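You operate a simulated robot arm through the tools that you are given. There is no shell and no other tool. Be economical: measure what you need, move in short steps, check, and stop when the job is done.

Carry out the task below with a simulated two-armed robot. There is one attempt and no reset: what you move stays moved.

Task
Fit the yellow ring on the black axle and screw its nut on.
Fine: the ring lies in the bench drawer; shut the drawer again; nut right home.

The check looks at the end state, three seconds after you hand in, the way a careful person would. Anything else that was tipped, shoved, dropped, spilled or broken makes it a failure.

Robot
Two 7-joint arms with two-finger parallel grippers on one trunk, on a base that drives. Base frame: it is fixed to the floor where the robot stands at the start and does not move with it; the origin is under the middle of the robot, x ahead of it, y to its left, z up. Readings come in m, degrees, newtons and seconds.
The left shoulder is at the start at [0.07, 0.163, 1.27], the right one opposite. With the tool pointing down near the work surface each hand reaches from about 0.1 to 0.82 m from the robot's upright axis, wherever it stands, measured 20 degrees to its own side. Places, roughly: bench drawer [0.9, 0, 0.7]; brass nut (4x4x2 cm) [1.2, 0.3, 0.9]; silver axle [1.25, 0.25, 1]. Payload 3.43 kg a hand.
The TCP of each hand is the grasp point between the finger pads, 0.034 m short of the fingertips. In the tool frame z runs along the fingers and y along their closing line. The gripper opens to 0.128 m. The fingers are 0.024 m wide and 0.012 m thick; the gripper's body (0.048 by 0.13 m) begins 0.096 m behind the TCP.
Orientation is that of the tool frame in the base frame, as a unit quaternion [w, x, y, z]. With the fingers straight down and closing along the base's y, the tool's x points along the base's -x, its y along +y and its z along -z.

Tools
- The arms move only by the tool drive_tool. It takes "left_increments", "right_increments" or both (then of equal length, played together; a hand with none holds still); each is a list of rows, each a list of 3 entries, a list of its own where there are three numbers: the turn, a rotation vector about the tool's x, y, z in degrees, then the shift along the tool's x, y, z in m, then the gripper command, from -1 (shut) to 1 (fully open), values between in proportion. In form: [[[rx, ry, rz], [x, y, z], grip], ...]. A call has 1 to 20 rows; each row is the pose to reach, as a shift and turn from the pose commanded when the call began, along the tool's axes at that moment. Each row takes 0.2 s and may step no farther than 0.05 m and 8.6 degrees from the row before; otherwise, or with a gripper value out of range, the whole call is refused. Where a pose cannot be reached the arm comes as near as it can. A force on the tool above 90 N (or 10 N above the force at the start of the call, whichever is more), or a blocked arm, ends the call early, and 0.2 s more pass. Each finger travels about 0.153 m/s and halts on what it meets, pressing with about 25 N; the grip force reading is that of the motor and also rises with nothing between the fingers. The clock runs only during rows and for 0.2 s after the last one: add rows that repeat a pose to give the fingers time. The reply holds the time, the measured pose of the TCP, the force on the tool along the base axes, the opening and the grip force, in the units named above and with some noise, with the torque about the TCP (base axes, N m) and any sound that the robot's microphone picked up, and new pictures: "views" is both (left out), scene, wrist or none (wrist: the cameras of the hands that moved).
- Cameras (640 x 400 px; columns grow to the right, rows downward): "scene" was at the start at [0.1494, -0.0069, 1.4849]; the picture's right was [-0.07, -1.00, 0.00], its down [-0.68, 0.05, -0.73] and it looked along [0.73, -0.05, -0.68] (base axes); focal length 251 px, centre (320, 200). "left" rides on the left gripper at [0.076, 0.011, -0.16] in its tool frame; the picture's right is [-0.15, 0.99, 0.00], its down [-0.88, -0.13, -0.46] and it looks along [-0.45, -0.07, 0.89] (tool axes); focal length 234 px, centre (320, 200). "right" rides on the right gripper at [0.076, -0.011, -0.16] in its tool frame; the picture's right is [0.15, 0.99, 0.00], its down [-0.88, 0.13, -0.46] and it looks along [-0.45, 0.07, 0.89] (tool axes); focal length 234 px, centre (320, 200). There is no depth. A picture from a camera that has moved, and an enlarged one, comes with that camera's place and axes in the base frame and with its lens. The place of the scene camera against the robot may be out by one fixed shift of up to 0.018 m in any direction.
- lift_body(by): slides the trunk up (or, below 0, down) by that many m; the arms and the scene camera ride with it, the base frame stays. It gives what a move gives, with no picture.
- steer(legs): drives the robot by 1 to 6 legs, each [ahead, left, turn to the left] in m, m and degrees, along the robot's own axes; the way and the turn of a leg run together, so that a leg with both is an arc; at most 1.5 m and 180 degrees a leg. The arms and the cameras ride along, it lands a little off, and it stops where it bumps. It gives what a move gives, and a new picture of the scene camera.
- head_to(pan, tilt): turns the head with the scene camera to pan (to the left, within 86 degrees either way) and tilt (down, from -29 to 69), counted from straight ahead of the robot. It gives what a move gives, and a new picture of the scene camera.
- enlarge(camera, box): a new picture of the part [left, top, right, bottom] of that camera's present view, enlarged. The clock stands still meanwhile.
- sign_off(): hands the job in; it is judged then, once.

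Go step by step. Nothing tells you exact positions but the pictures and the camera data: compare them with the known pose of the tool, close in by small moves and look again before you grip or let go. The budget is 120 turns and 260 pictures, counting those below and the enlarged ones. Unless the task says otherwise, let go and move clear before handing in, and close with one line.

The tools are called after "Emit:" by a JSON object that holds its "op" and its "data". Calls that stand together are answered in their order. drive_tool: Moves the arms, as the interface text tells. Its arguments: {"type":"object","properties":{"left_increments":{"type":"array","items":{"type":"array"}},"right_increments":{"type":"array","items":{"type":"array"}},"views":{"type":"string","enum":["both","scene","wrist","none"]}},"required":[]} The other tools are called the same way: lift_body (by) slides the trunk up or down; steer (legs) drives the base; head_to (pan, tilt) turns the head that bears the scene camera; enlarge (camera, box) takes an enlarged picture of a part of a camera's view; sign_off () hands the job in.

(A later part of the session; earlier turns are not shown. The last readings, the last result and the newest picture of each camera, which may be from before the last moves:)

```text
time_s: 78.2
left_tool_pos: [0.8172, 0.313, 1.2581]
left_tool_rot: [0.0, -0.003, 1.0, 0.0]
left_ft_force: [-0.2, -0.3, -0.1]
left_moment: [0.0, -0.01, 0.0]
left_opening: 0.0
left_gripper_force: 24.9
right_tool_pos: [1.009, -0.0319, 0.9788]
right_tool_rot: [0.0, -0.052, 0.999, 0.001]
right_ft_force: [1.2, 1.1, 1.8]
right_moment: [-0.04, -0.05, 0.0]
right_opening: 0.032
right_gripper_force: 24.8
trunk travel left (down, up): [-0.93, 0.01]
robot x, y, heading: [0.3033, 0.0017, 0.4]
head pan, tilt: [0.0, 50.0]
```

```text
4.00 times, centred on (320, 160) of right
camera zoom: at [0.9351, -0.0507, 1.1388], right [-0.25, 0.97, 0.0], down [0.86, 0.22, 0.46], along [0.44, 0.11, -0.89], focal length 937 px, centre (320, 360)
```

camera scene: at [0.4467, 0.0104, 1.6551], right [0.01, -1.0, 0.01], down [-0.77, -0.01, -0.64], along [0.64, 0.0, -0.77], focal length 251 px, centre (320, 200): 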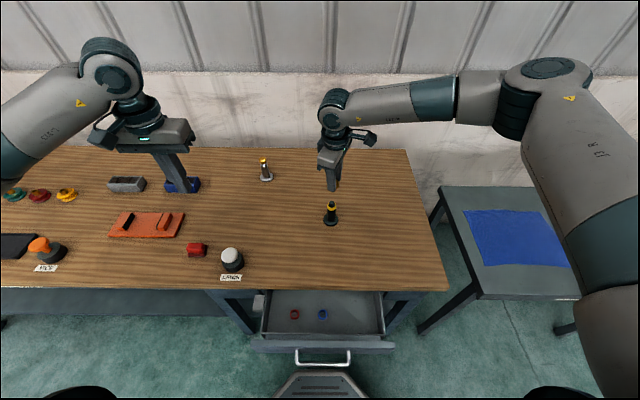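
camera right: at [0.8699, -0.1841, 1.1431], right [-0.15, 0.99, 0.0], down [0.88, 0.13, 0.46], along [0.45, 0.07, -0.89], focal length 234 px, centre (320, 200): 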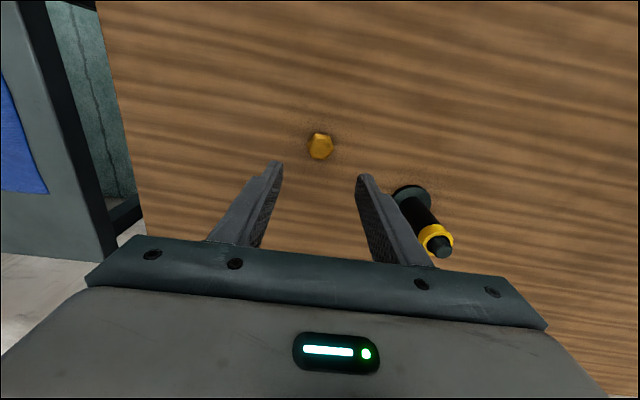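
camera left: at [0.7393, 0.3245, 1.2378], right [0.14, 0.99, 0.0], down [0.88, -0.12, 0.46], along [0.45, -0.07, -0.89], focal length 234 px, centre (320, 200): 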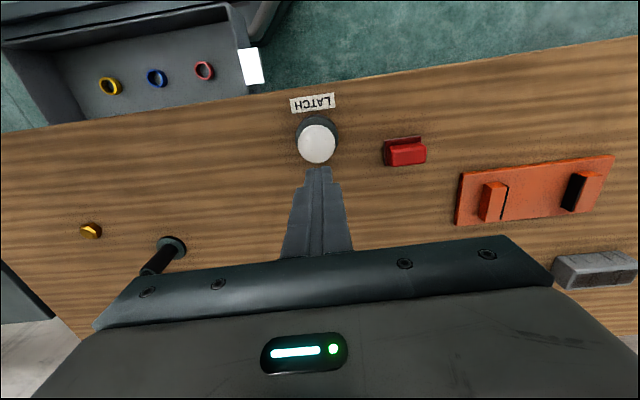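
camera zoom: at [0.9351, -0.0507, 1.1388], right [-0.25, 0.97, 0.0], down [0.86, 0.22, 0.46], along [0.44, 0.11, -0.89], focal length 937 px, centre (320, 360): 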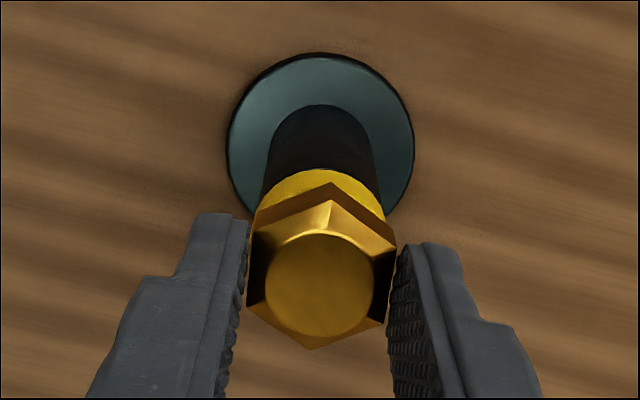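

Emit:
{"op": "drive_tool", "data": {"right_increments": [[[0, 0, 8], [0, 0, 0.0005], -1], [[0, 0, 16], [0, 0, 0.0005], -1], [[0, 0, 24], [0, 0, 0.001], -1], [[0, 0, 32], [0, 0, 0.001], -1], [[0, 0, 40], [0, 0, 0.001], -1], [[0, 0, 48], [0, 0, 0.0015], -1], [[0, 0, 56], [0, 0, 0.0015], -1], [[0, 0, 64], [0, 0, 0.002], -1], [[0, 0, 72], [0, 0, 0.002], -1], [[0, 0, 80], [0, 0, 0.002], -1], [[0, 0, 88], [0, 0, 0.002], -1], [[0, 0, 96], [0, 0, 0.002], -1], [[0, 0, 104], [0, 0, 0.002], -1], [[0, 0, 112], [0, 0, 0.002], -1], [[0, 0, 120], [0, 0, 0.002], -1]], "views": "none"}}

Emit:
{"op": "enlarge", "data": {"camera": "right", "box": [270, 110, 370, 210]}}

```text
time_s: 81.5
left_tool_pos: [0.8159, 0.3127, 1.2583]
left_tool_rot: [0.0, -0.004, 1.0, 0.001]
left_ft_force: [0.5, -0.4, 0.8]
left_moment: [0.02, 0.03, 0.01]
left_opening: 0.0003
left_gripper_force: 25.2
right_tool_pos: [1.0092, -0.0307, 0.9736]
right_tool_rot: [-0.001, 0.839, 0.544, -0.001]
right_ft_force: [-0.7, 1.5, 3.2]
right_moment: [0.05, -0.09, 0.17]
right_opening: 0.032
right_gripper_force: 25.1
trunk travel left (down, up): [-0.93, 0.01]
robot x, y, heading: [0.3011, 0.0002, 0.4]
head pan, tilt: [0.0, 50.0]
```

```text
4.00 times, centred on (320, 160) of right
camera zoom: at [1.0297, 0.0428, 1.1338], right [0.96, -0.27, 0.0], down [-0.24, -0.86, 0.46], along [-0.12, -0.44, -0.89], focal length 937 px, centre (320, 360)
```

zoom: 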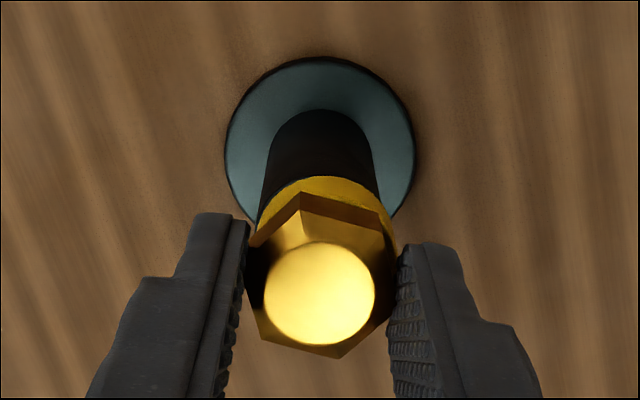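

Now the torque rises (0.17 N·m) and the nut has slipped back relative to the pads, so it's tight. I'll regrip once on the next flats and give a short final twist to confirm.

Emit:
{"op": "drive_tool", "data": {"right_increments": [[[0, 0, 0], [0, 0, -0.001], -0.3], [[0, 0, 0], [0, 0, -0.001], -0.3], [[0, 0, -4], [0, 0, -0.04], -0.3], [[0, 0, -12], [0, 0, -0.04], -0.3], [[0, 0, -20], [0, 0, -0.04], -0.3], [[0, 0, -28], [0, 0, -0.04], -0.3], [[0, 0, -36], [0, 0, -0.04], -0.3], [[0, 0, -44], [0, 0, -0.04], -0.3], [[0, 0, -52], [0, 0, -0.04], -0.3], [[0, 0, -60], [0, 0, -0.04], -0.3], [[0, 0, -68], [0, 0, -0.04], -0.3], [[0, 0, -72], [0, 0, -0.04], -0.3], [[0, 0, -72], [0, 0, -0.001], -0.3], [[0, 0, -72], [0, 0, -0.001], -0.3]], "views": "none"}}

Emit:
{"op": "enlarge", "data": {"camera": "right", "box": [270, 110, 370, 210]}}

```text
time_s: 84.5
left_tool_pos: [0.8158, 0.313, 1.2583]
left_tool_rot: [0.0, -0.004, 1.0, -0.001]
left_ft_force: [0.2, 0.2, 0.7]
left_moment: [0.04, -0.05, 0.02]
left_opening: 0.0002
left_gripper_force: 24.6
right_tool_pos: [1.0087, -0.0301, 0.9744]
right_tool_rot: [0.0, 0.358, 0.934, 0.0]
right_ft_force: [0.3, -0.1, -0.7]
right_moment: [0.03, -0.01, -0.01]
right_opening: 0.0447
right_gripper_force: 0.1
trunk travel left (down, up): [-0.93, 0.01]
robot x, y, heading: [0.3046, 0.0002, 0.3]
head pan, tilt: [0.0, 50.0]
```

```text
4.00 times, centred on (320, 160) of right
camera zoom: at [0.9447, 0.0125, 1.135], right [0.55, 0.83, 0.0], down [0.74, -0.49, 0.46], along [0.38, -0.25, -0.89], focal length 937 px, centre (320, 360)
```

zoom: 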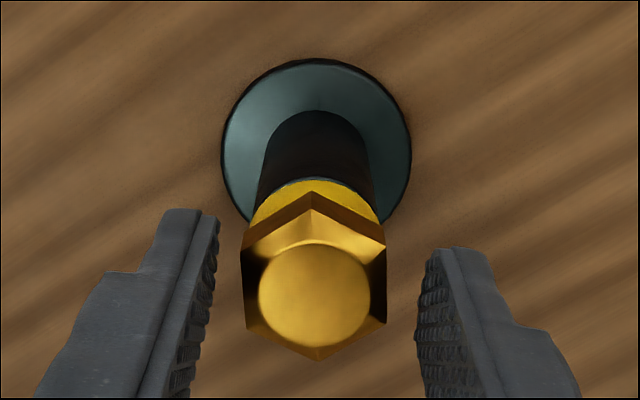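

Emit:
{"op": "drive_tool", "data": {"right_increments": [[[0, 0, -6], [0, 0, 0], -0.3], [[0, 0, -6], [0, 0, 0], -1], [[0, 0, -6], [0, 0, 0], -1], [[0, 0, 2], [0, 0, 0], -1], [[0, 0, 10], [0, 0, 0.0005], -1], [[0, 0, 18], [0, 0, 0.0005], -1], [[0, 0, 26], [0, 0, 0.0005], -1], [[0, 0, 32], [0, 0, 0.0005], -1]], "views": "none"}}

Emit:
{"op": "enlarge", "data": {"camera": "right", "box": [270, 110, 370, 210]}}

```text
time_s: 86.2
left_tool_pos: [0.8161, 0.3128, 1.2584]
left_tool_rot: [0.0, -0.003, 1.0, 0.0]
left_ft_force: [0.4, -0.2, 0.7]
left_moment: [0.02, -0.04, 0.0]
left_opening: 0.0
left_gripper_force: 25.3
right_tool_pos: [1.0101, -0.031, 0.9743]
right_tool_rot: [0.001, 0.603, 0.798, 0.0]
right_ft_force: [-0.8, 0.7, 2.8]
right_moment: [-0.04, 0.05, 0.15]
right_opening: 0.0319
right_gripper_force: 24.9
trunk travel left (down, up): [-0.93, 0.01]
robot x, y, heading: [0.3038, -0.0021, 0.3]
head pan, tilt: [0.0, 50.0]
```

```text
4.00 times, centred on (320, 160) of right
camera zoom: at [0.9779, 0.0386, 1.1345], right [0.91, 0.41, 0.0], down [0.37, -0.81, 0.46], along [0.19, -0.41, -0.89], focal length 937 px, centre (320, 360)
```

zoom: 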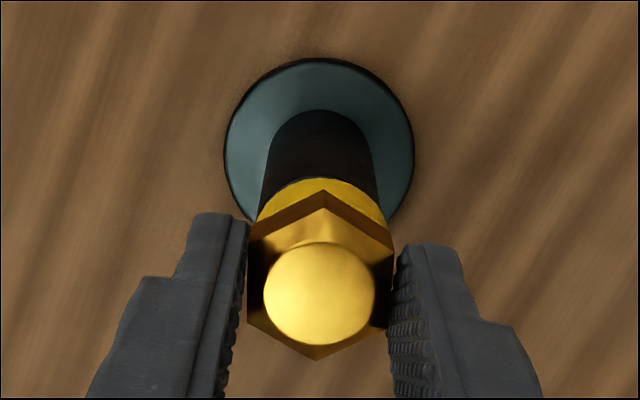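

Emit:
{"op": "drive_tool", "data": {"right_increments": [[[0, 0, 8], [0, 0, 0], -1], [[0, 0, 16], [0, 0, 0], -1], [[0, 0, 24], [0, 0, 0.0005], -1], [[0, 0, 32], [0, 0, 0.0005], -1], [[0, 0, 40], [0, 0, 0.0005], -1]], "views": "none"}}

Emit:
{"op": "enlarge", "data": {"camera": "right", "box": [270, 110, 370, 210]}}

```text
time_s: 87.5
left_tool_pos: [0.8152, 0.3117, 1.2588]
left_tool_rot: [0.0, -0.004, 1.0, 0.0]
left_ft_force: [0.1, 1.1, 0.1]
left_moment: [0.0, 0.0, 0.0]
left_opening: 0.0
left_gripper_force: 25.3
right_tool_pos: [1.0088, -0.0309, 0.9744]
right_tool_rot: [-0.001, 0.839, 0.544, 0.001]
right_ft_force: [0.4, -0.6, 6.0]
right_moment: [-0.05, -0.08, 0.26]
right_opening: 0.0318
right_gripper_force: 24.8
trunk travel left (down, up): [-0.93, 0.01]
robot x, y, heading: [0.3032, -0.0006, 0.8]
head pan, tilt: [0.0, 50.0]
```

```text
4.00 times, centred on (320, 160) of right
camera zoom: at [1.0298, 0.0429, 1.1344], right [0.96, -0.27, 0.0], down [-0.24, -0.86, 0.45], along [-0.12, -0.44, -0.89], focal length 937 px, centre (320, 360)
```

zoom: 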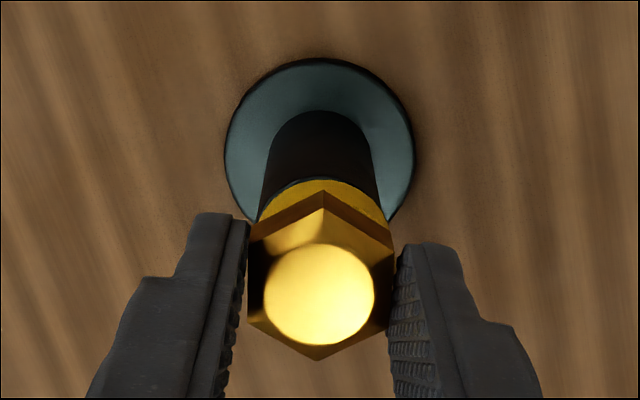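

The nut still followed for 40° as torque rose to 0.26 N·m. I'll do another full stroke to find the true stop.

Emit:
{"op": "drive_tool", "data": {"right_increments": [[[0, 0, 0], [0, 0, -0.001], -0.3], [[0, 0, 0], [0, 0, -0.001], -0.3], [[0, 0, -4], [0, 0, -0.04], -0.3], [[0, 0, -12], [0, 0, -0.04], -0.3], [[0, 0, -20], [0, 0, -0.04], -0.3], [[0, 0, -28], [0, 0, -0.04], -0.3], [[0, 0, -36], [0, 0, -0.04], -0.3], [[0, 0, -44], [0, 0, -0.04], -0.3], [[0, 0, -52], [0, 0, -0.04], -0.3], [[0, 0, -60], [0, 0, -0.04], -0.3], [[0, 0, -68], [0, 0, -0.04], -0.3], [[0, 0, -76], [0, 0, -0.04], -0.3], [[0, 0, -84], [0, 0, -0.04], -0.3], [[0, 0, -92], [0, 0, -0.04], -0.3], [[0, 0, -100], [0, 0, -0.04], -0.3], [[0, 0, -108], [0, 0, -0.04], -0.3], [[0, 0, -116], [0, 0, -0.04], -0.3], [[0, 0, -122], [0, 0, -0.04], -0.3], [[0, 0, -122], [0, 0, 0], -0.3], [[0, 0, -122], [0, 0, 0], -0.3]], "views": "none"}}

Emit:
{"op": "enlarge", "data": {"camera": "right", "box": [270, 110, 370, 210]}}

Emit:
{"op": "drive_tool", "data": {"right_increments": [[[0, 0, 0], [0, 0, 0], -1], [[0, 0, 0], [0, 0, 0], -1], [[0, 0, 8], [0, 0, 0], -1], [[0, 0, 16], [0, 0, 0], -1], [[0, 0, 24], [0, 0, 0], -1], [[0, 0, 32], [0, 0, 0], -1], [[0, 0, 40], [0, 0, 0], -1]], "views": "none"}}

Emit:
{"op": "enlarge", "data": {"camera": "right", "box": [270, 110, 370, 210]}}

```text
time_s: 91.7
left_tool_pos: [0.8163, 0.3119, 1.2592]
left_tool_rot: [0.0, -0.004, 1.0, 0.0]
left_ft_force: [-0.7, -0.5, 0.4]
left_moment: [0.03, 0.01, -0.02]
left_opening: 0.0
left_gripper_force: 25.0
right_tool_pos: [1.0121, -0.0307, 0.9712]
right_tool_rot: [0.0, -0.07, 0.998, 0.001]
right_ft_force: [-0.3, -0.4, -0.2]
right_moment: [0.02, 0.0, -0.02]
right_opening: 0.0448
right_gripper_force: 0.1
trunk travel left (down, up): [-0.93, 0.01]
robot x, y, heading: [0.3031, -0.0006, 0.5]
head pan, tilt: [0.0, 50.0]
```

```text
4.00 times, centred on (320, 160) of right
camera zoom: at [0.9369, -0.0531, 1.1319], right [-0.28, 0.96, 0.0], down [0.85, 0.25, 0.46], along [0.44, 0.13, -0.89], focal length 937 px, centre (320, 360)
```

zoom: 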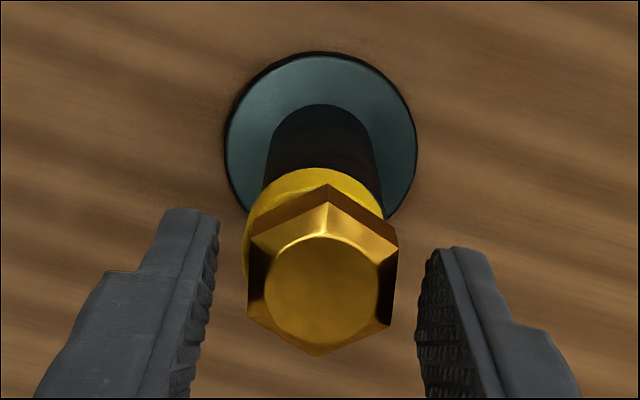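

```text
time_s: 93.2
left_tool_pos: [0.8174, 0.3132, 1.2583]
left_tool_rot: [0.001, -0.003, 1.0, 0.0]
left_ft_force: [-1.4, 0.2, -0.2]
left_moment: [0.0, 0.03, 0.01]
left_opening: 0.0001
left_gripper_force: 25.2
right_tool_pos: [1.0094, -0.0318, 0.973]
right_tool_rot: [0.0, 0.276, 0.961, 0.0]
right_ft_force: [0.9, 0.8, -2.0]
right_moment: [-0.04, -0.08, 0.1]
right_opening: 0.0319
right_gripper_force: 24.7
trunk travel left (down, up): [-0.93, 0.01]
robot x, y, heading: [0.3022, -0.003, 0.3]
head pan, tilt: [0.0, 50.0]
```

```text
4.00 times, centred on (320, 160) of right
camera zoom: at [0.9397, -0.0003, 1.133], right [0.4, 0.92, 0.0], down [0.81, -0.36, 0.46], along [0.42, -0.18, -0.89], focal length 937 px, centre (320, 360)
```

zoom: 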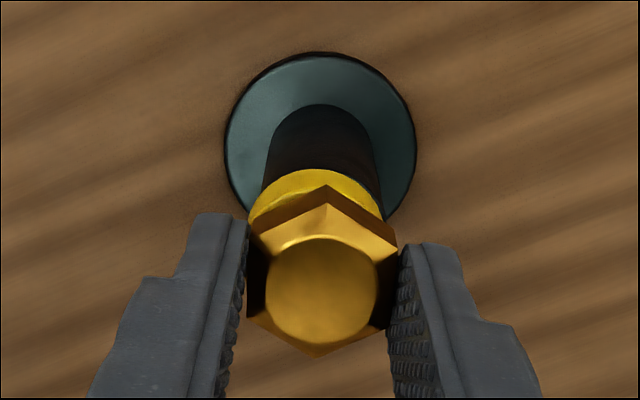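

The ring can still shift sideways under the nut, so it isn't clamped yet. I'll keep turning.

Emit:
{"op": "drive_tool", "data": {"right_increments": [[[0, 0, 8], [0, 0, 0.0003], -1], [[0, 0, 16], [0, 0, 0.0005], -1], [[0, 0, 24], [0, 0, 0.0008], -1], [[0, 0, 32], [0, 0, 0.001], -1], [[0, 0, 40], [0, 0, 0.001], -1], [[0, 0, 48], [0, 0, 0.0012], -1], [[0, 0, 56], [0, 0, 0.0012], -1], [[0, 0, 64], [0, 0, 0.0015], -1], [[0, 0, 72], [0, 0, 0.0015], -1], [[0, 0, 80], [0, 0, 0.0015], -1]], "views": "none"}}

Emit:
{"op": "enlarge", "data": {"camera": "right", "box": [270, 110, 370, 210]}}

Emit:
{"op": "enlarge", "data": {"camera": "left", "box": [160, 190, 220, 230]}}

```text
time_s: 95.5
left_tool_pos: [0.8159, 0.313, 1.2584]
left_tool_rot: [0.0, -0.004, 1.0, 0.0]
left_ft_force: [0.1, 1.0, 0.3]
left_moment: [0.03, 0.02, 0.0]
left_opening: 0.0
left_gripper_force: 25.0
right_tool_pos: [1.0103, -0.0319, 0.9712]
right_tool_rot: [0.0, 0.83, 0.558, 0.001]
right_ft_force: [0.1, 0.8, 1.4]
right_moment: [-0.04, -0.05, 0.16]
right_opening: 0.0316
right_gripper_force: 25.1
trunk travel left (down, up): [-0.93, 0.01]
robot x, y, heading: [0.3051, 0.0014, 0.3]
head pan, tilt: [0.0, 50.0]
```

```text
4.00 times, centred on (320, 160) of right
camera zoom: at [1.0281, 0.0432, 1.132], right [0.97, -0.24, 0.0], down [-0.21, -0.87, 0.45], along [-0.11, -0.44, -0.89], focal length 937 px, centre (320, 360)
```

zoom: 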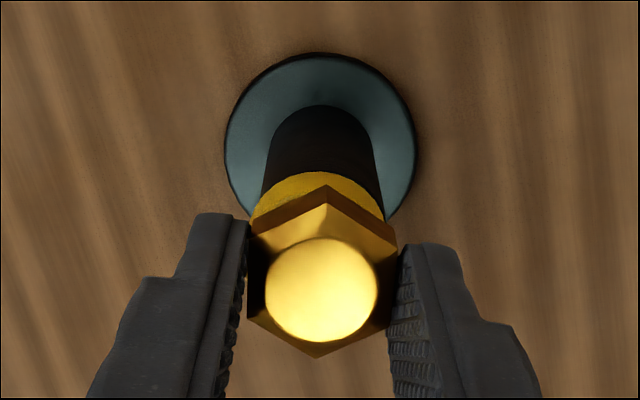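

```text
10.00 times, centred on (190, 210) of left
camera zoom: at [0.7404, 0.3225, 1.4178], right [0.14, 0.99, 0.0], down [0.88, -0.12, 0.46], along [0.45, -0.06, -0.89], focal length 2342 px, centre (1620, 100)
```

zoom: 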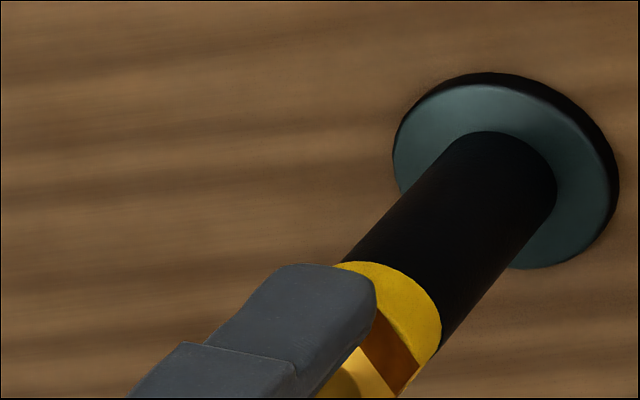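

Still turning at a steady torque of about 0.16. Next stroke.

Emit:
{"op": "drive_tool", "data": {"right_increments": [[[0, 0, 0], [0, 0, -0.001], -0.3], [[0, 0, 0], [0, 0, -0.001], -0.3], [[0, 0, -4], [0, 0, -0.04], -0.3], [[0, 0, -12], [0, 0, -0.04], -0.3], [[0, 0, -20], [0, 0, -0.04], -0.3], [[0, 0, -28], [0, 0, -0.04], -0.3], [[0, 0, -36], [0, 0, -0.04], -0.3], [[0, 0, -44], [0, 0, -0.04], -0.3], [[0, 0, -52], [0, 0, -0.04], -0.3], [[0, 0, -60], [0, 0, -0.04], -0.3], [[0, 0, -68], [0, 0, -0.04], -0.3], [[0, 0, -76], [0, 0, -0.04], -0.3], [[0, 0, -84], [0, 0, -0.04], -0.3], [[0, 0, -92], [0, 0, -0.04], -0.3], [[0, 0, -100], [0, 0, -0.04], -0.3], [[0, 0, -108], [0, 0, -0.04], -0.3], [[0, 0, -116], [0, 0, -0.04], -0.3], [[0, 0, -120], [0, 0, -0.04], -0.3], [[0, 0, -120], [0, 0, 0], -0.3], [[0, 0, -120], [0, 0, 0], -0.3]], "views": "none"}}

Emit:
{"op": "drive_tool", "data": {"right_increments": [[[0, 0, 0], [0, 0, 0], -1], [[0, 0, 0], [0, 0, 0], -1], [[0, 0, 8], [0, 0, 0], -1], [[0, 0, 16], [0, 0, 0], -1], [[0, 0, 24], [0, 0, 0], -1], [[0, 0, 32], [0, 0, 0], -1], [[0, 0, 40], [0, 0, 0], -1], [[0, 0, 48], [0, 0, 0], -1], [[0, 0, 56], [0, 0, 0], -1], [[0, 0, 64], [0, 0, 0], -1], [[0, 0, 72], [0, 0, 0], -1], [[0, 0, 80], [0, 0, 0], -1], [[0, 0, 88], [0, 0, 0], -1], [[0, 0, 96], [0, 0, 0], -1], [[0, 0, 104], [0, 0, 0], -1], [[0, 0, 112], [0, 0, 0], -1], [[0, 0, 120], [0, 0, 0], -1]], "views": "none"}}

Emit:
{"op": "enlarge", "data": {"camera": "right", "box": [270, 110, 370, 210]}}

```text
time_s: 99.7
left_tool_pos: [0.8165, 0.3131, 1.2585]
left_tool_rot: [0.0, -0.004, 1.0, 0.0]
left_ft_force: [-0.1, -0.3, 0.0]
left_moment: [-0.02, -0.01, 0.02]
left_opening: 0.0
left_gripper_force: 25.3
right_tool_pos: [1.01, -0.0291, 0.971]
right_tool_rot: [0.0, -0.07, 0.998, 0.001]
right_ft_force: [-0.1, 0.6, 0.5]
right_moment: [-0.01, -0.03, -0.02]
right_opening: 0.0446
right_gripper_force: 0.1
trunk travel left (down, up): [-0.93, 0.01]
robot x, y, heading: [0.3005, -0.0041, 0.6]
head pan, tilt: [0.0, 50.0]
```

```text
time_s: 103.2
left_tool_pos: [0.8169, 0.3121, 1.2582]
left_tool_rot: [0.0, -0.003, 1.0, 0.001]
left_ft_force: [0.9, 0.2, 0.3]
left_moment: [-0.01, 0.0, -0.05]
left_opening: 0.0
left_gripper_force: 25.2
right_tool_pos: [1.0102, -0.031, 0.9727]
right_tool_rot: [0.0, 0.83, 0.557, 0.0]
right_ft_force: [1.2, 1.9, -2.8]
right_moment: [0.0, -0.11, 0.06]
right_opening: 0.0324
right_gripper_force: 25.3
trunk travel left (down, up): [-0.93, 0.01]
robot x, y, heading: [0.3054, -0.0024, 0.4]
head pan, tilt: [0.0, 50.0]
```

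```text
4.00 times, centred on (320, 160) of right
camera zoom: at [1.0282, 0.0433, 1.1323], right [0.97, -0.24, 0.0], down [-0.21, -0.87, 0.46], along [-0.11, -0.44, -0.89], focal length 937 px, centre (320, 360)
```

zoom: 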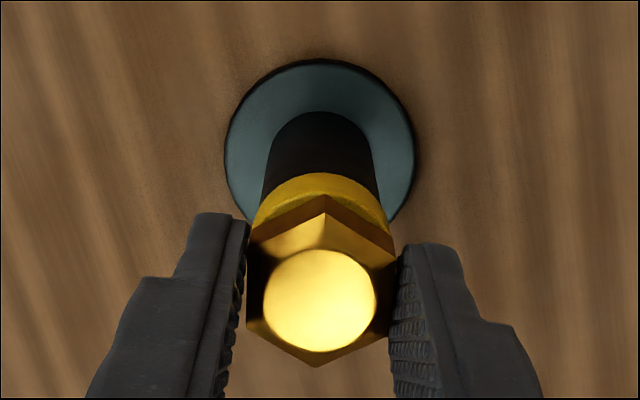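

The readings are ambiguous, so I want a low side view of the nut and ring. I'll release, rise, unwind and back off, then tilt the right hand so its camera looks almost horizontally.

Emit:
{"op": "drive_tool", "data": {"right_increments": [[[0, 0, 0], [0, 0, 0], -0.2], [[0, 0, 0], [0, 0, 0], -0.2], [[0, 0, 0], [0, 0, -0.04], -0.2], [[0, 0, -8], [0, 0, -0.08], -0.2], [[0, 0, -16], [0, 0, -0.08], -0.2], [[0, 0, -24], [0, 0, -0.08], -0.2], [[0, 0, -32], [0, 0, -0.08], -0.2], [[0, 0, -40], [0, 0, -0.08], -0.2], [[0, 0, -48], [0, 0, -0.08], -0.2], [[0, 0, -56], [0, 0, -0.08], -0.2], [[0, 0, -64], [0, 0, -0.08], -0.2], [[0, 0, -72], [0, 0, -0.08], -0.2], [[0, 0, -80], [0, 0, -0.08], -0.2], [[0, 0, -88], [0, 0, -0.08], -0.2], [[0, 0, -96], [0, 0, -0.08], -0.2], [[0, 0, -104], [0, 0, -0.08], -0.2], [[0, 0, -112], [0, 0, -0.08], -0.2]], "views": "none"}}

Emit:
{"op": "drive_tool", "data": {"right_increments": [[[0, -8, 0], [0.02, 0, 0], 0.5], [[0, -16, 0], [0.045, 0, 0], 0.5], [[0, -24, 0], [0.07, 0, 0], 0.5], [[0, -32, 0], [0.095, 0, 0.005], 0.5], [[0, -40, 0], [0.12, 0, 0.01], 0.5], [[0, -48, 0], [0.145, 0, 0.02], 0.5], [[0, -56, 0], [0.15, 0, 0.035], 0.5], [[0, -60, 0], [0.15, 0, 0.046], 0.5]], "views": "wrist"}}

Emit:
{"op": "enlarge", "data": {"camera": "right", "box": [270, 90, 370, 180]}}

```text
time_s: 106.8
left_tool_pos: [0.8166, 0.3121, 1.2593]
left_tool_rot: [0.001, -0.004, 1.0, 0.0]
left_ft_force: [0.1, -0.1, 0.2]
left_moment: [0.0, -0.05, -0.06]
left_opening: 0.0
left_gripper_force: 24.1
right_tool_pos: [1.0108, -0.0322, 1.0521]
right_tool_rot: [0.0, 0.0, 1.0, 0.001]
right_ft_force: [0.7, 0.4, 0.1]
right_moment: [-0.02, 0.01, 0.02]
right_opening: 0.0515
right_gripper_force: 0.1
trunk travel left (down, up): [-0.93, 0.01]
robot x, y, heading: [0.3028, -0.0006, 0.2]
head pan, tilt: [0.0, 50.0]
```

```text
time_s: 108.7
left_tool_pos: [0.8161, 0.3112, 1.2591]
left_tool_rot: [-0.001, -0.003, 1.0, 0.0]
left_ft_force: [-0.1, 0.2, 0.2]
left_moment: [0.02, 0.0, -0.01]
left_opening: 0.0
left_gripper_force: 24.6
right_tool_pos: [0.8595, -0.0288, 1.0067]
right_tool_rot: [0.499, 0.003, 0.866, -0.003]
right_ft_force: [0.1, -0.7, 0.1]
right_moment: [0.01, -0.01, 0.03]
right_opening: 0.0961
right_gripper_force: 0.1
right hand out of reach, approached as far as the arm can: row 8
trunk travel left (down, up): [-0.93, 0.01]
robot x, y, heading: [0.3026, 0.0023, 0.2]
head pan, tilt: [0.0, 50.0]
camera right: at [0.6829, -0.0388, 1.0217], right [-0.07, 0.99, -0.13], down [0.05, 0.13, 0.99], along [1.0, 0.06, -0.06], focal length 234 px, centre (320, 200)
```

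right: 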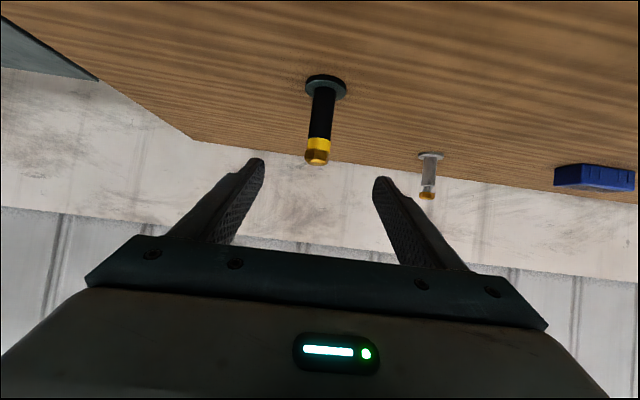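

```text
4.44 times, centred on (320, 135) of right
camera zoom: at [0.6829, -0.0388, 1.0217], right [-0.07, 0.99, -0.13], down [0.05, 0.13, 0.99], along [1.0, 0.06, -0.06], focal length 1041 px, centre (320, 489)
```

zoom: 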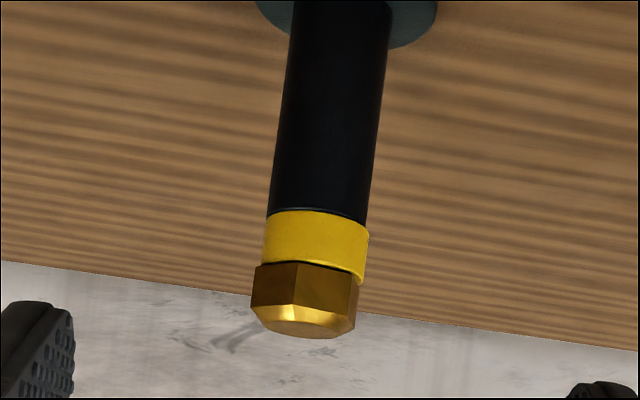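

Emit:
{"op": "enlarge", "data": {"camera": "right", "box": [300, 132, 340, 170]}}

Emit:
{"op": "enlarge", "data": {"camera": "right", "box": [412, 148, 448, 204]}}

```text
10.53 times, centred on (320, 151) of right
camera zoom: at [0.6829, -0.0388, 1.0217], right [-0.07, 0.99, -0.13], down [0.05, 0.13, 0.99], along [1.0, 0.06, -0.06], focal length 2465 px, centre (320, 716)
```

zoom: 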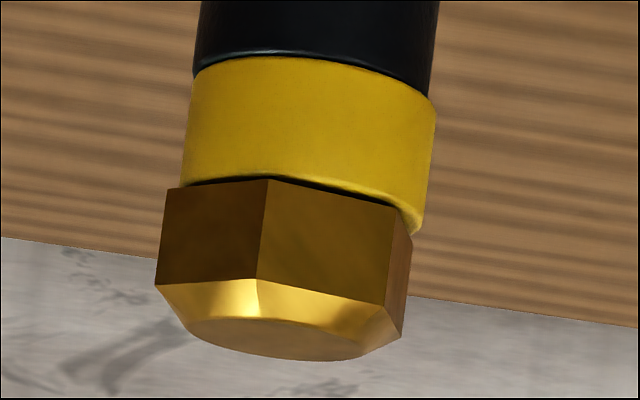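

```text
7.14 times, centred on (430, 176) of right
camera zoom: at [0.6829, -0.0388, 1.0217], right [-0.07, 0.99, -0.13], down [0.05, 0.13, 0.99], along [1.0, 0.06, -0.06], focal length 1673 px, centre (-466, 371)
```

zoom: 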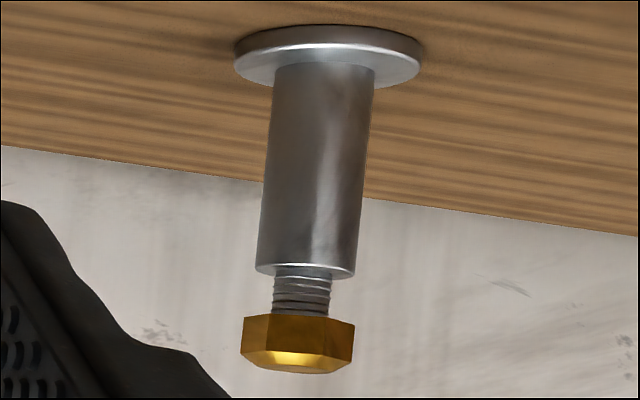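

This is a clear view, upside down. The nut sits against the ring to within about half a millimetre. My last strokes probably had the fingertips touching the ring, so I'll tighten once more with a higher grip to get a true torque reading.

Emit:
{"op": "drive_tool", "data": {"right_increments": [[[0, 4, 0], [-0.0095, 0, -0.0055], -0.2], [[0, 12, 0], [-0.025, 0, -0.0087], -0.2], [[0, 20, 0], [-0.0462, 0, 0.008], -0.2], [[0, 28, 0], [-0.063, 0, 0.0271], -0.2], [[0, 36, 0], [-0.0798, 0, 0.0463], -0.2], [[0, 44, 0], [-0.0923, -0.001, 0.0679], -0.2], [[0, 52, 0], [-0.1048, -0.002, 0.0896], -0.2], [[0, 60, 0], [-0.1148, -0.0027, 0.1069], -0.2], [[0, 60, 0], [-0.1148, -0.0027, 0.1069], -0.2]], "views": "none"}}

Emit:
{"op": "enlarge", "data": {"camera": "right", "box": [240, 80, 400, 240]}}

```text
time_s: 110.7
left_tool_pos: [0.8163, 0.3121, 1.2597]
left_tool_rot: [0.0, -0.004, 1.0, 0.0]
left_ft_force: [-0.1, 1.6, 0.0]
left_moment: [-0.01, 0.02, 0.01]
left_opening: 0.0001
left_gripper_force: 25.4
right_tool_pos: [1.0106, -0.0289, 1.0546]
right_tool_rot: [0.0, 0.0, 1.0, 0.0]
right_ft_force: [-0.4, -0.3, 0.4]
right_moment: [0.0, -0.02, 0.01]
right_opening: 0.0513
right_gripper_force: 0.0
trunk travel left (down, up): [-0.93, 0.01]
robot x, y, heading: [0.3026, -0.0003, 0.3]
head pan, tilt: [0.0, 50.0]
```

```text
2.50 times, centred on (320, 160) of right
camera zoom: at [0.9338, -0.0419, 1.2145], right [-0.15, 0.99, 0.0], down [0.88, 0.13, 0.45], along [0.45, 0.07, -0.89], focal length 585 px, centre (320, 300)
```

zoom: 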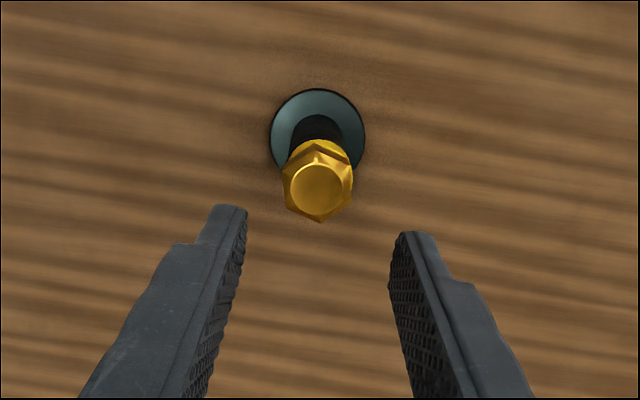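

Emit:
{"op": "drive_tool", "data": {"right_increments": [[[0, 0, -8], [0.002, 0, 0.03], -0.3], [[0, 0, -9], [0.002, 0, 0.06], -0.3], [[0, 0, -9], [0.002, 0, 0.075], -0.3], [[0, 0, -9], [0.002, 0, 0.075], -1], [[0, 0, -9], [0.002, 0, 0.075], -1], [[0, 0, -9], [0.002, 0, 0.075], -1]], "views": "none"}}

Emit:
{"op": "enlarge", "data": {"camera": "right", "box": [270, 110, 370, 210]}}

Emit:
{"op": "drive_tool", "data": {"right_increments": [[[0, 0, 8], [0, 0, 0], -1], [[0, 0, 16], [0, 0, 0], -1], [[0, 0, 24], [0, 0, 0.0003], -1], [[0, 0, 32], [0, 0, 0.0003], -1], [[0, 0, 40], [0, 0, 0.0005], -1], [[0, 0, 48], [0, 0, 0.0005], -1], [[0, 0, 56], [0, 0, 0.0005], -1], [[0, 0, 64], [0, 0, 0.0008], -1]], "views": "none"}}

Emit:
{"op": "enlarge", "data": {"camera": "right", "box": [270, 110, 370, 210]}}

```text
time_s: 112.0
left_tool_pos: [0.8167, 0.3121, 1.2592]
left_tool_rot: [0.001, -0.003, 1.0, 0.0]
left_ft_force: [-0.5, 0.6, 0.6]
left_moment: [0.0, 0.0, 0.0]
left_opening: 0.0
left_gripper_force: 25.3
right_tool_pos: [1.0081, -0.031, 0.9779]
right_tool_rot: [0.0, -0.078, 0.997, 0.0]
right_ft_force: [-2.3, -2.0, 0.6]
right_moment: [-0.12, 0.2, 0.0]
right_opening: 0.0321
right_gripper_force: 25.3
trunk travel left (down, up): [-0.93, 0.01]
robot x, y, heading: [0.3064, 0.0013, 0.3]
head pan, tilt: [0.0, 50.0]
```

```text
4.00 times, centred on (320, 160) of right
camera zoom: at [0.9341, -0.0548, 1.1382], right [-0.3, 0.95, 0.0], down [0.85, 0.27, 0.46], along [0.43, 0.14, -0.89], focal length 937 px, centre (320, 360)
```

zoom: 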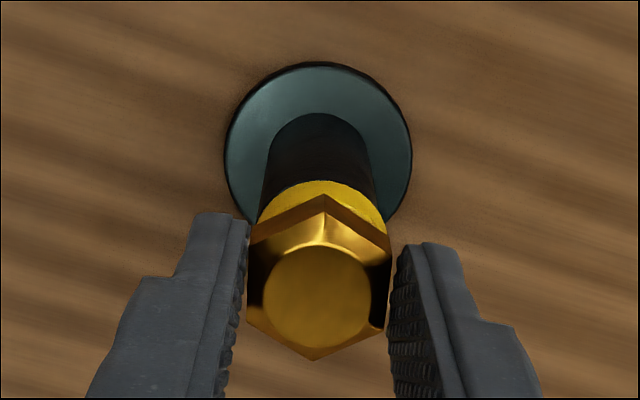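

```text
time_s: 113.8
left_tool_pos: [0.8166, 0.3124, 1.2584]
left_tool_rot: [0.001, -0.004, 1.0, 0.001]
left_ft_force: [0.5, 0.0, -0.2]
left_moment: [-0.04, -0.01, 0.0]
left_opening: 0.0001
left_gripper_force: 24.7
right_tool_pos: [1.0082, -0.0309, 0.9789]
right_tool_rot: [-0.001, 0.464, 0.886, 0.001]
right_ft_force: [0.7, -0.7, 1.6]
right_moment: [-0.14, -0.04, 0.15]
right_opening: 0.0319
right_gripper_force: 25.3
trunk travel left (down, up): [-0.93, 0.01]
robot x, y, heading: [0.3047, -0.0002, 0.6]
head pan, tilt: [0.0, 50.0]
```

```text
4.00 times, centred on (320, 160) of right
camera zoom: at [0.9551, 0.0245, 1.1382], right [0.73, 0.69, 0.0], down [0.61, -0.65, 0.45], along [0.31, -0.33, -0.89], focal length 937 px, centre (320, 360)
```

zoom: 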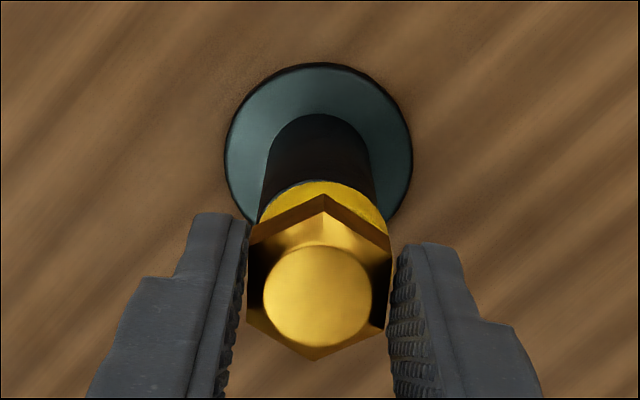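

Emit:
{"op": "drive_tool", "data": {"right_increments": [[[0, 0, 8], [0, 0, 0], -1], [[0, 0, 16], [0, 0, 0], -1], [[0, 0, 24], [0, 0, 0.0003], -1], [[0, 0, 32], [0, 0, 0.0003], -1], [[0, 0, 40], [0, 0, 0.0005], -1], [[0, 0, 48], [0, 0, 0.0005], -1], [[0, 0, 56], [0, 0, 0.0005], -1]], "views": "none"}}

Emit:
{"op": "enlarge", "data": {"camera": "right", "box": [270, 110, 370, 210]}}

```text
time_s: 115.5
left_tool_pos: [0.8169, 0.3119, 1.2587]
left_tool_rot: [0.0, -0.003, 1.0, -0.001]
left_ft_force: [0.1, 0.5, 0.7]
left_moment: [0.02, 0.01, 0.0]
left_opening: 0.0
left_gripper_force: 24.4
right_tool_pos: [1.0068, -0.0307, 0.9781]
right_tool_rot: [0.0, 0.824, 0.566, 0.001]
right_ft_force: [0.2, -0.7, 3.2]
right_moment: [-0.04, -0.09, 0.19]
right_opening: 0.032
right_gripper_force: 24.2
trunk travel left (down, up): [-0.93, 0.01]
robot x, y, heading: [0.3041, -0.0006, 0.2]
head pan, tilt: [0.0, 50.0]
```

```text
4.00 times, centred on (320, 160) of right
camera zoom: at [1.0237, 0.0436, 1.1381], right [0.98, -0.22, 0.0], down [-0.2, -0.87, 0.45], along [-0.1, -0.44, -0.89], focal length 937 px, centre (320, 360)
```

zoom: 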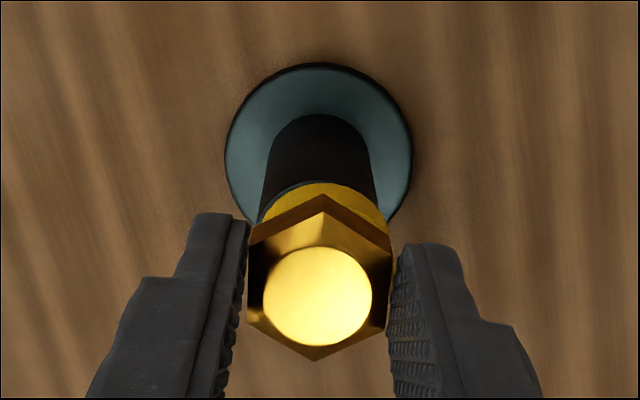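

The nut turns with 0.19 N·m. I'll look from the side again to compare its position.

Emit:
{"op": "drive_tool", "data": {"right_increments": [[[0, 0, 0], [0, 0, 0], -0.2], [[0, 0, 0], [0, 0, 0], -0.2], [[0, 0, 0], [0, 0, -0.035], -0.2], [[0, 0, -8], [0, 0, -0.075], -0.2], [[0, 0, -16], [0, 0, -0.075], -0.2], [[0, 0, -24], [0, 0, -0.075], -0.2], [[0, 0, -32], [0, 0, -0.075], -0.2], [[0, 0, -40], [0, 0, -0.075], -0.2], [[0, 0, -48], [0, 0, -0.075], -0.2], [[0, 0, -56], [0, 0, -0.075], -0.2], [[0, 0, -64], [0, 0, -0.075], -0.2], [[0, 0, -72], [0, 0, -0.075], -0.2], [[0, 0, -80], [0, 0, -0.075], -0.2], [[0, 0, -88], [0, 0, -0.075], -0.2], [[0, 0, -96], [0, 0, -0.075], -0.2], [[0, 0, -104], [0, 0, -0.075], -0.2], [[0, 0, -111], [0, 0, -0.075], -0.2]], "views": "none"}}

Emit:
{"op": "drive_tool", "data": {"right_increments": [[[0, -8, 0], [0.02, 0, 0], 0.5], [[0, -16, 0], [0.045, 0, 0], 0.5], [[0, -24, 0], [0.07, 0, 0], 0.5], [[0, -32, 0], [0.095, 0, 0.005], 0.5], [[0, -40, 0], [0.12, 0, 0.01], 0.5], [[0, -48, 0], [0.145, 0, 0.02], 0.5], [[0, -56, 0], [0.15, 0, 0.035], 0.5], [[0, -60, 0], [0.15, 0, 0.046], 0.5]], "views": "none"}}

Emit:
{"op": "enlarge", "data": {"camera": "right", "box": [300, 132, 340, 170]}}

```text
time_s: 119.0
left_tool_pos: [0.8173, 0.3129, 1.2575]
left_tool_rot: [-0.001, -0.003, 1.0, 0.0]
left_ft_force: [-0.5, 0.5, 0.4]
left_moment: [0.01, 0.0, -0.01]
left_opening: 0.0
left_gripper_force: 25.6
right_tool_pos: [1.0068, -0.0319, 1.052]
right_tool_rot: [0.0, -0.001, 1.0, 0.0]
right_ft_force: [0.2, 0.7, -0.5]
right_moment: [-0.01, -0.02, 0.01]
right_opening: 0.0511
right_gripper_force: 0.1
trunk travel left (down, up): [-0.93, 0.01]
robot x, y, heading: [0.3043, 0.0018, 0.6]
head pan, tilt: [0.0, 50.0]
```

```text
time_s: 120.8
left_tool_pos: [0.8164, 0.312, 1.2584]
left_tool_rot: [0.0, -0.003, 1.0, -0.001]
left_ft_force: [1.0, 0.2, -0.2]
left_moment: [0.04, -0.02, -0.02]
left_opening: 0.0
left_gripper_force: 25.2
right_tool_pos: [0.8591, -0.029, 1.0082]
right_tool_rot: [0.5, 0.002, 0.866, -0.002]
right_ft_force: [0.6, 0.0, 0.5]
right_moment: [-0.06, 0.01, 0.01]
right_opening: 0.0959
right_gripper_force: 0.0
right hand out of reach, approached as far as the arm can: row 8
trunk travel left (down, up): [-0.93, 0.01]
robot x, y, heading: [0.3046, 0.0027, 0.3]
head pan, tilt: [0.0, 50.0]
```

```text
10.53 times, centred on (320, 151) of right
camera zoom: at [0.6813, -0.0395, 1.0236], right [-0.07, 0.99, -0.13], down [0.05, 0.13, 0.99], along [1.0, 0.06, -0.06], focal length 2465 px, centre (320, 716)
```

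zoom: 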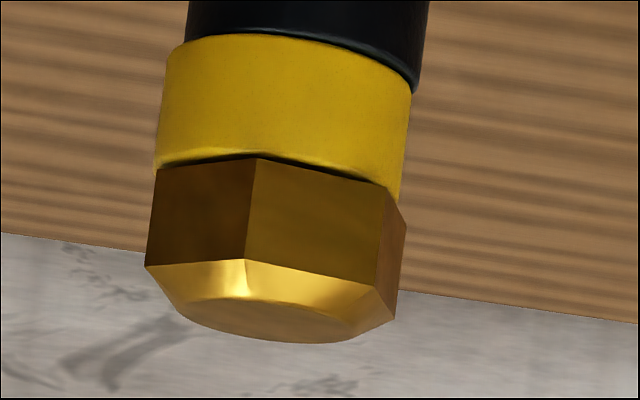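

Emit:
{"op": "enlarge", "data": {"camera": "right", "box": [302, 142, 328, 156]}}

```text
16.00 times, centred on (315, 149) of right
camera zoom: at [0.6813, -0.0395, 1.0236], right [-0.07, 0.99, -0.13], down [0.05, 0.13, 0.99], along [1.0, 0.06, -0.06], focal length 3747 px, centre (400, 1016)
```

zoom: 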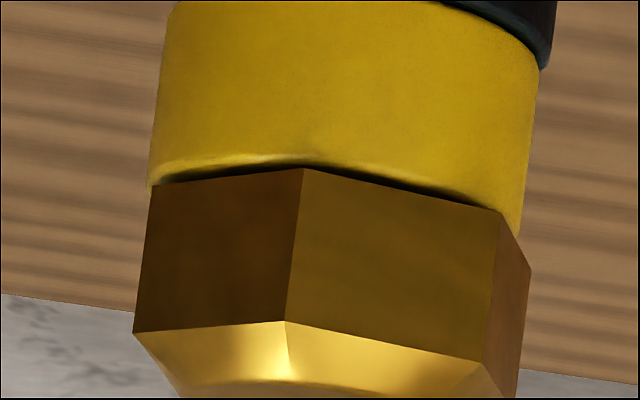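

The nut's height against the ring didn't change over that whole 120° turn, within about 0.1 mm, and the ring is dragged by contact, so the nut is home. Next is the drawer: I'll back the base off to get arm room in front of it.

Emit:
{"op": "steer", "data": {"legs": [[-0.3, 0, 0]]}}

Emit:
{"op": "enlarge", "data": {"camera": "scene", "box": [220, 160, 460, 310]}}

```text
time_s: 122.9
left_tool_pos: [0.5211, 0.3117, 1.2578]
left_tool_rot: [-0.001, -0.005, 1.0, 0.0]
left_ft_force: [0.2, -0.4, -0.4]
left_moment: [-0.01, 0.02, -0.01]
left_opening: 0.0001
left_gripper_force: 24.9
right_tool_pos: [0.5642, -0.0295, 1.0079]
right_tool_rot: [0.498, 0.001, 0.867, -0.002]
right_ft_force: [-0.5, 0.2, -0.9]
right_moment: [-0.03, -0.03, 0.01]
right_opening: 0.0961
right_gripper_force: 0.0
trunk travel left (down, up): [-0.93, 0.01]
robot x, y, heading: [0.0046, 0.0013, 0.5]
head pan, tilt: [0.0, 50.0]
camera scene: at [0.1525, -0.0008, 1.655], right [0.01, -1.0, 0.0], down [-0.77, -0.01, -0.64], along [0.64, 0.01, -0.77], focal length 251 px, centre (320, 200)
```

scene: 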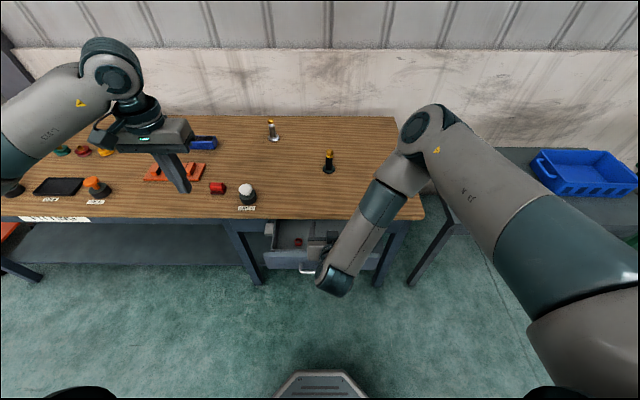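

```text
2.67 times, centred on (340, 235) of scene
camera zoom: at [0.1525, -0.0008, 1.655], right [0.01, -1.0, 0.0], down [-0.77, -0.01, -0.64], along [0.64, 0.01, -0.77], focal length 669 px, centre (267, 107)
```

zoom: 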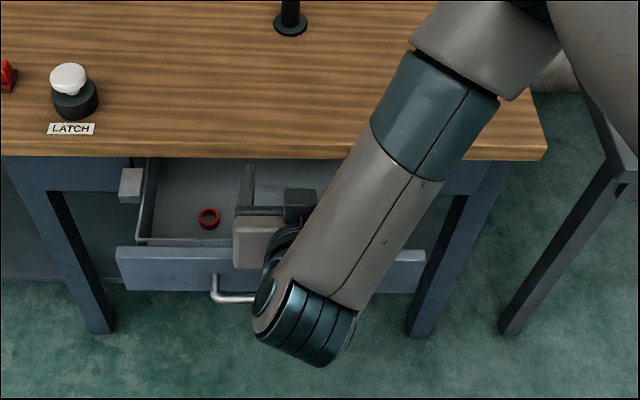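

The arm has room now. I'll close the right hand, make it vertical and bring it in front of the drawer handle, well above it at first.

Emit:
{"op": "drive_tool", "data": {"right_increments": [[[0, 8, 0], [0.002, 0.003, -0.016], -1], [[0, 16, 0], [0.004, 0.006, -0.032], -1], [[0, 24, 0], [0.006, 0.009, -0.048], -1], [[0, 32, 0], [0.008, 0.012, -0.064], -1], [[0, 40, 0], [0.01, 0.015, -0.08], -1], [[0, 48, 0], [0.012, 0.018, -0.096], -1], [[0, 56, 0], [0.014, 0.021, -0.112], -1], [[0, 60, 0], [0.0167, 0.024, -0.129], -1], [[0, 60, 0], [0.0167, 0.024, -0.129], -1]]}}

```text
time_s: 124.9
left_tool_pos: [0.5183, 0.3112, 1.2594]
left_tool_rot: [0.0, -0.005, 1.0, 0.001]
left_ft_force: [0.5, 0.0, -0.3]
left_moment: [0.0, -0.02, 0.0]
left_opening: 0.0
left_gripper_force: 24.4
right_tool_pos: [0.4414, -0.0047, 1.0601]
right_tool_rot: [-0.003, 0.001, 1.0, -0.001]
right_ft_force: [0.4, 0.7, 0.2]
right_moment: [0.0, 0.0, 0.01]
right_opening: 0.0002
right_gripper_force: 25.2
trunk travel left (down, up): [-0.93, 0.01]
robot x, y, heading: [0.0061, -0.0018, 0.8]
head pan, tilt: [0.0, 50.0]
camera scene: at [0.1497, -0.0005, 1.6553], right [0.01, -1.0, 0.0], down [-0.77, -0.01, -0.64], along [0.64, 0.01, -0.77], focal length 251 px, centre (320, 200)
camera right: at [0.3667, -0.0158, 1.2197], right [-0.14, 0.99, 0.0], down [0.88, 0.13, 0.45], along [0.45, 0.06, -0.89], focal length 234 px, centre (320, 200)
```

scene: 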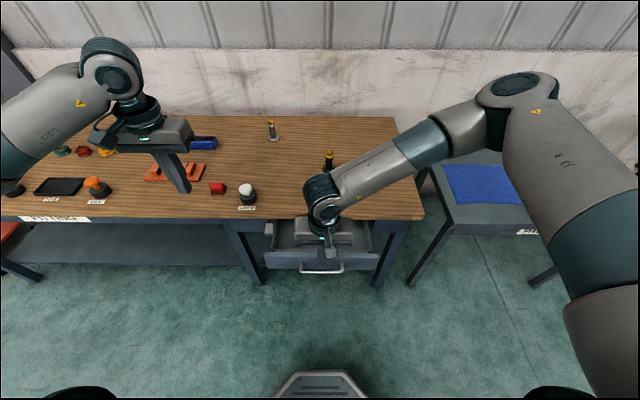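
right: 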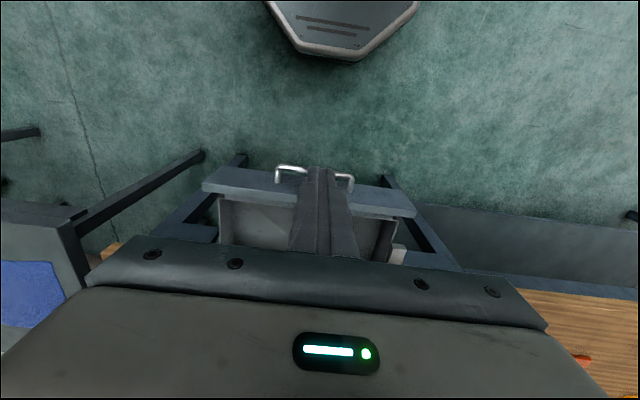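

The handle bar is at x≈0.544. I'll lower the closed fingers straight down in front of it.

Emit:
{"op": "drive_tool", "data": {"right_increments": [[[0, 0, 0], [0, 0, 0.045], -1], [[0, 0, 0], [0, 0, 0.09], -1], [[0, 0, 0], [0, 0, 0.135], -1], [[0, 0, 0], [0, 0, 0.18], -1], [[0, 0, 0], [0, 0, 0.225], -1], [[0, 0, 0], [0, 0, 0.27], -1], [[0, 0, 0], [0, 0, 0.308], -1]]}}

```text
time_s: 126.5
left_tool_pos: [0.5191, 0.3111, 1.2587]
left_tool_rot: [0.0, -0.005, 1.0, 0.0]
left_ft_force: [0.6, 0.2, -0.5]
left_moment: [0.0, -0.01, 0.0]
left_opening: 0.0001
left_gripper_force: 24.6
right_tool_pos: [0.4415, -0.0076, 0.7518]
right_tool_rot: [-0.001, 0.001, 1.0, -0.002]
right_ft_force: [-1.0, -0.6, 1.7]
right_moment: [-0.01, 0.02, 0.03]
right_opening: 0.0
right_gripper_force: 25.1
trunk travel left (down, up): [-0.93, 0.01]
robot x, y, heading: [0.0103, -0.0033, 0.1]
head pan, tilt: [0.0, 50.0]
camera scene: at [0.1501, -0.0005, 1.6553], right [0.01, -1.0, 0.0], down [-0.77, -0.01, -0.64], along [0.64, 0.01, -0.77], focal length 251 px, centre (320, 200)
camera right: at [0.3662, -0.0176, 0.9113], right [-0.14, 0.99, 0.0], down [0.88, 0.13, 0.45], along [0.45, 0.06, -0.89], focal length 234 px, centre (320, 200)
```

scene: 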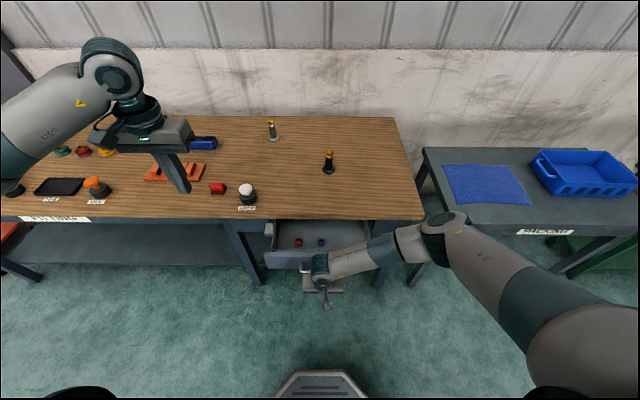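
right: 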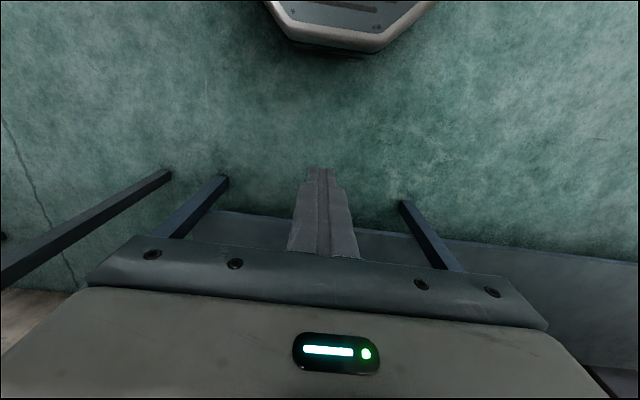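

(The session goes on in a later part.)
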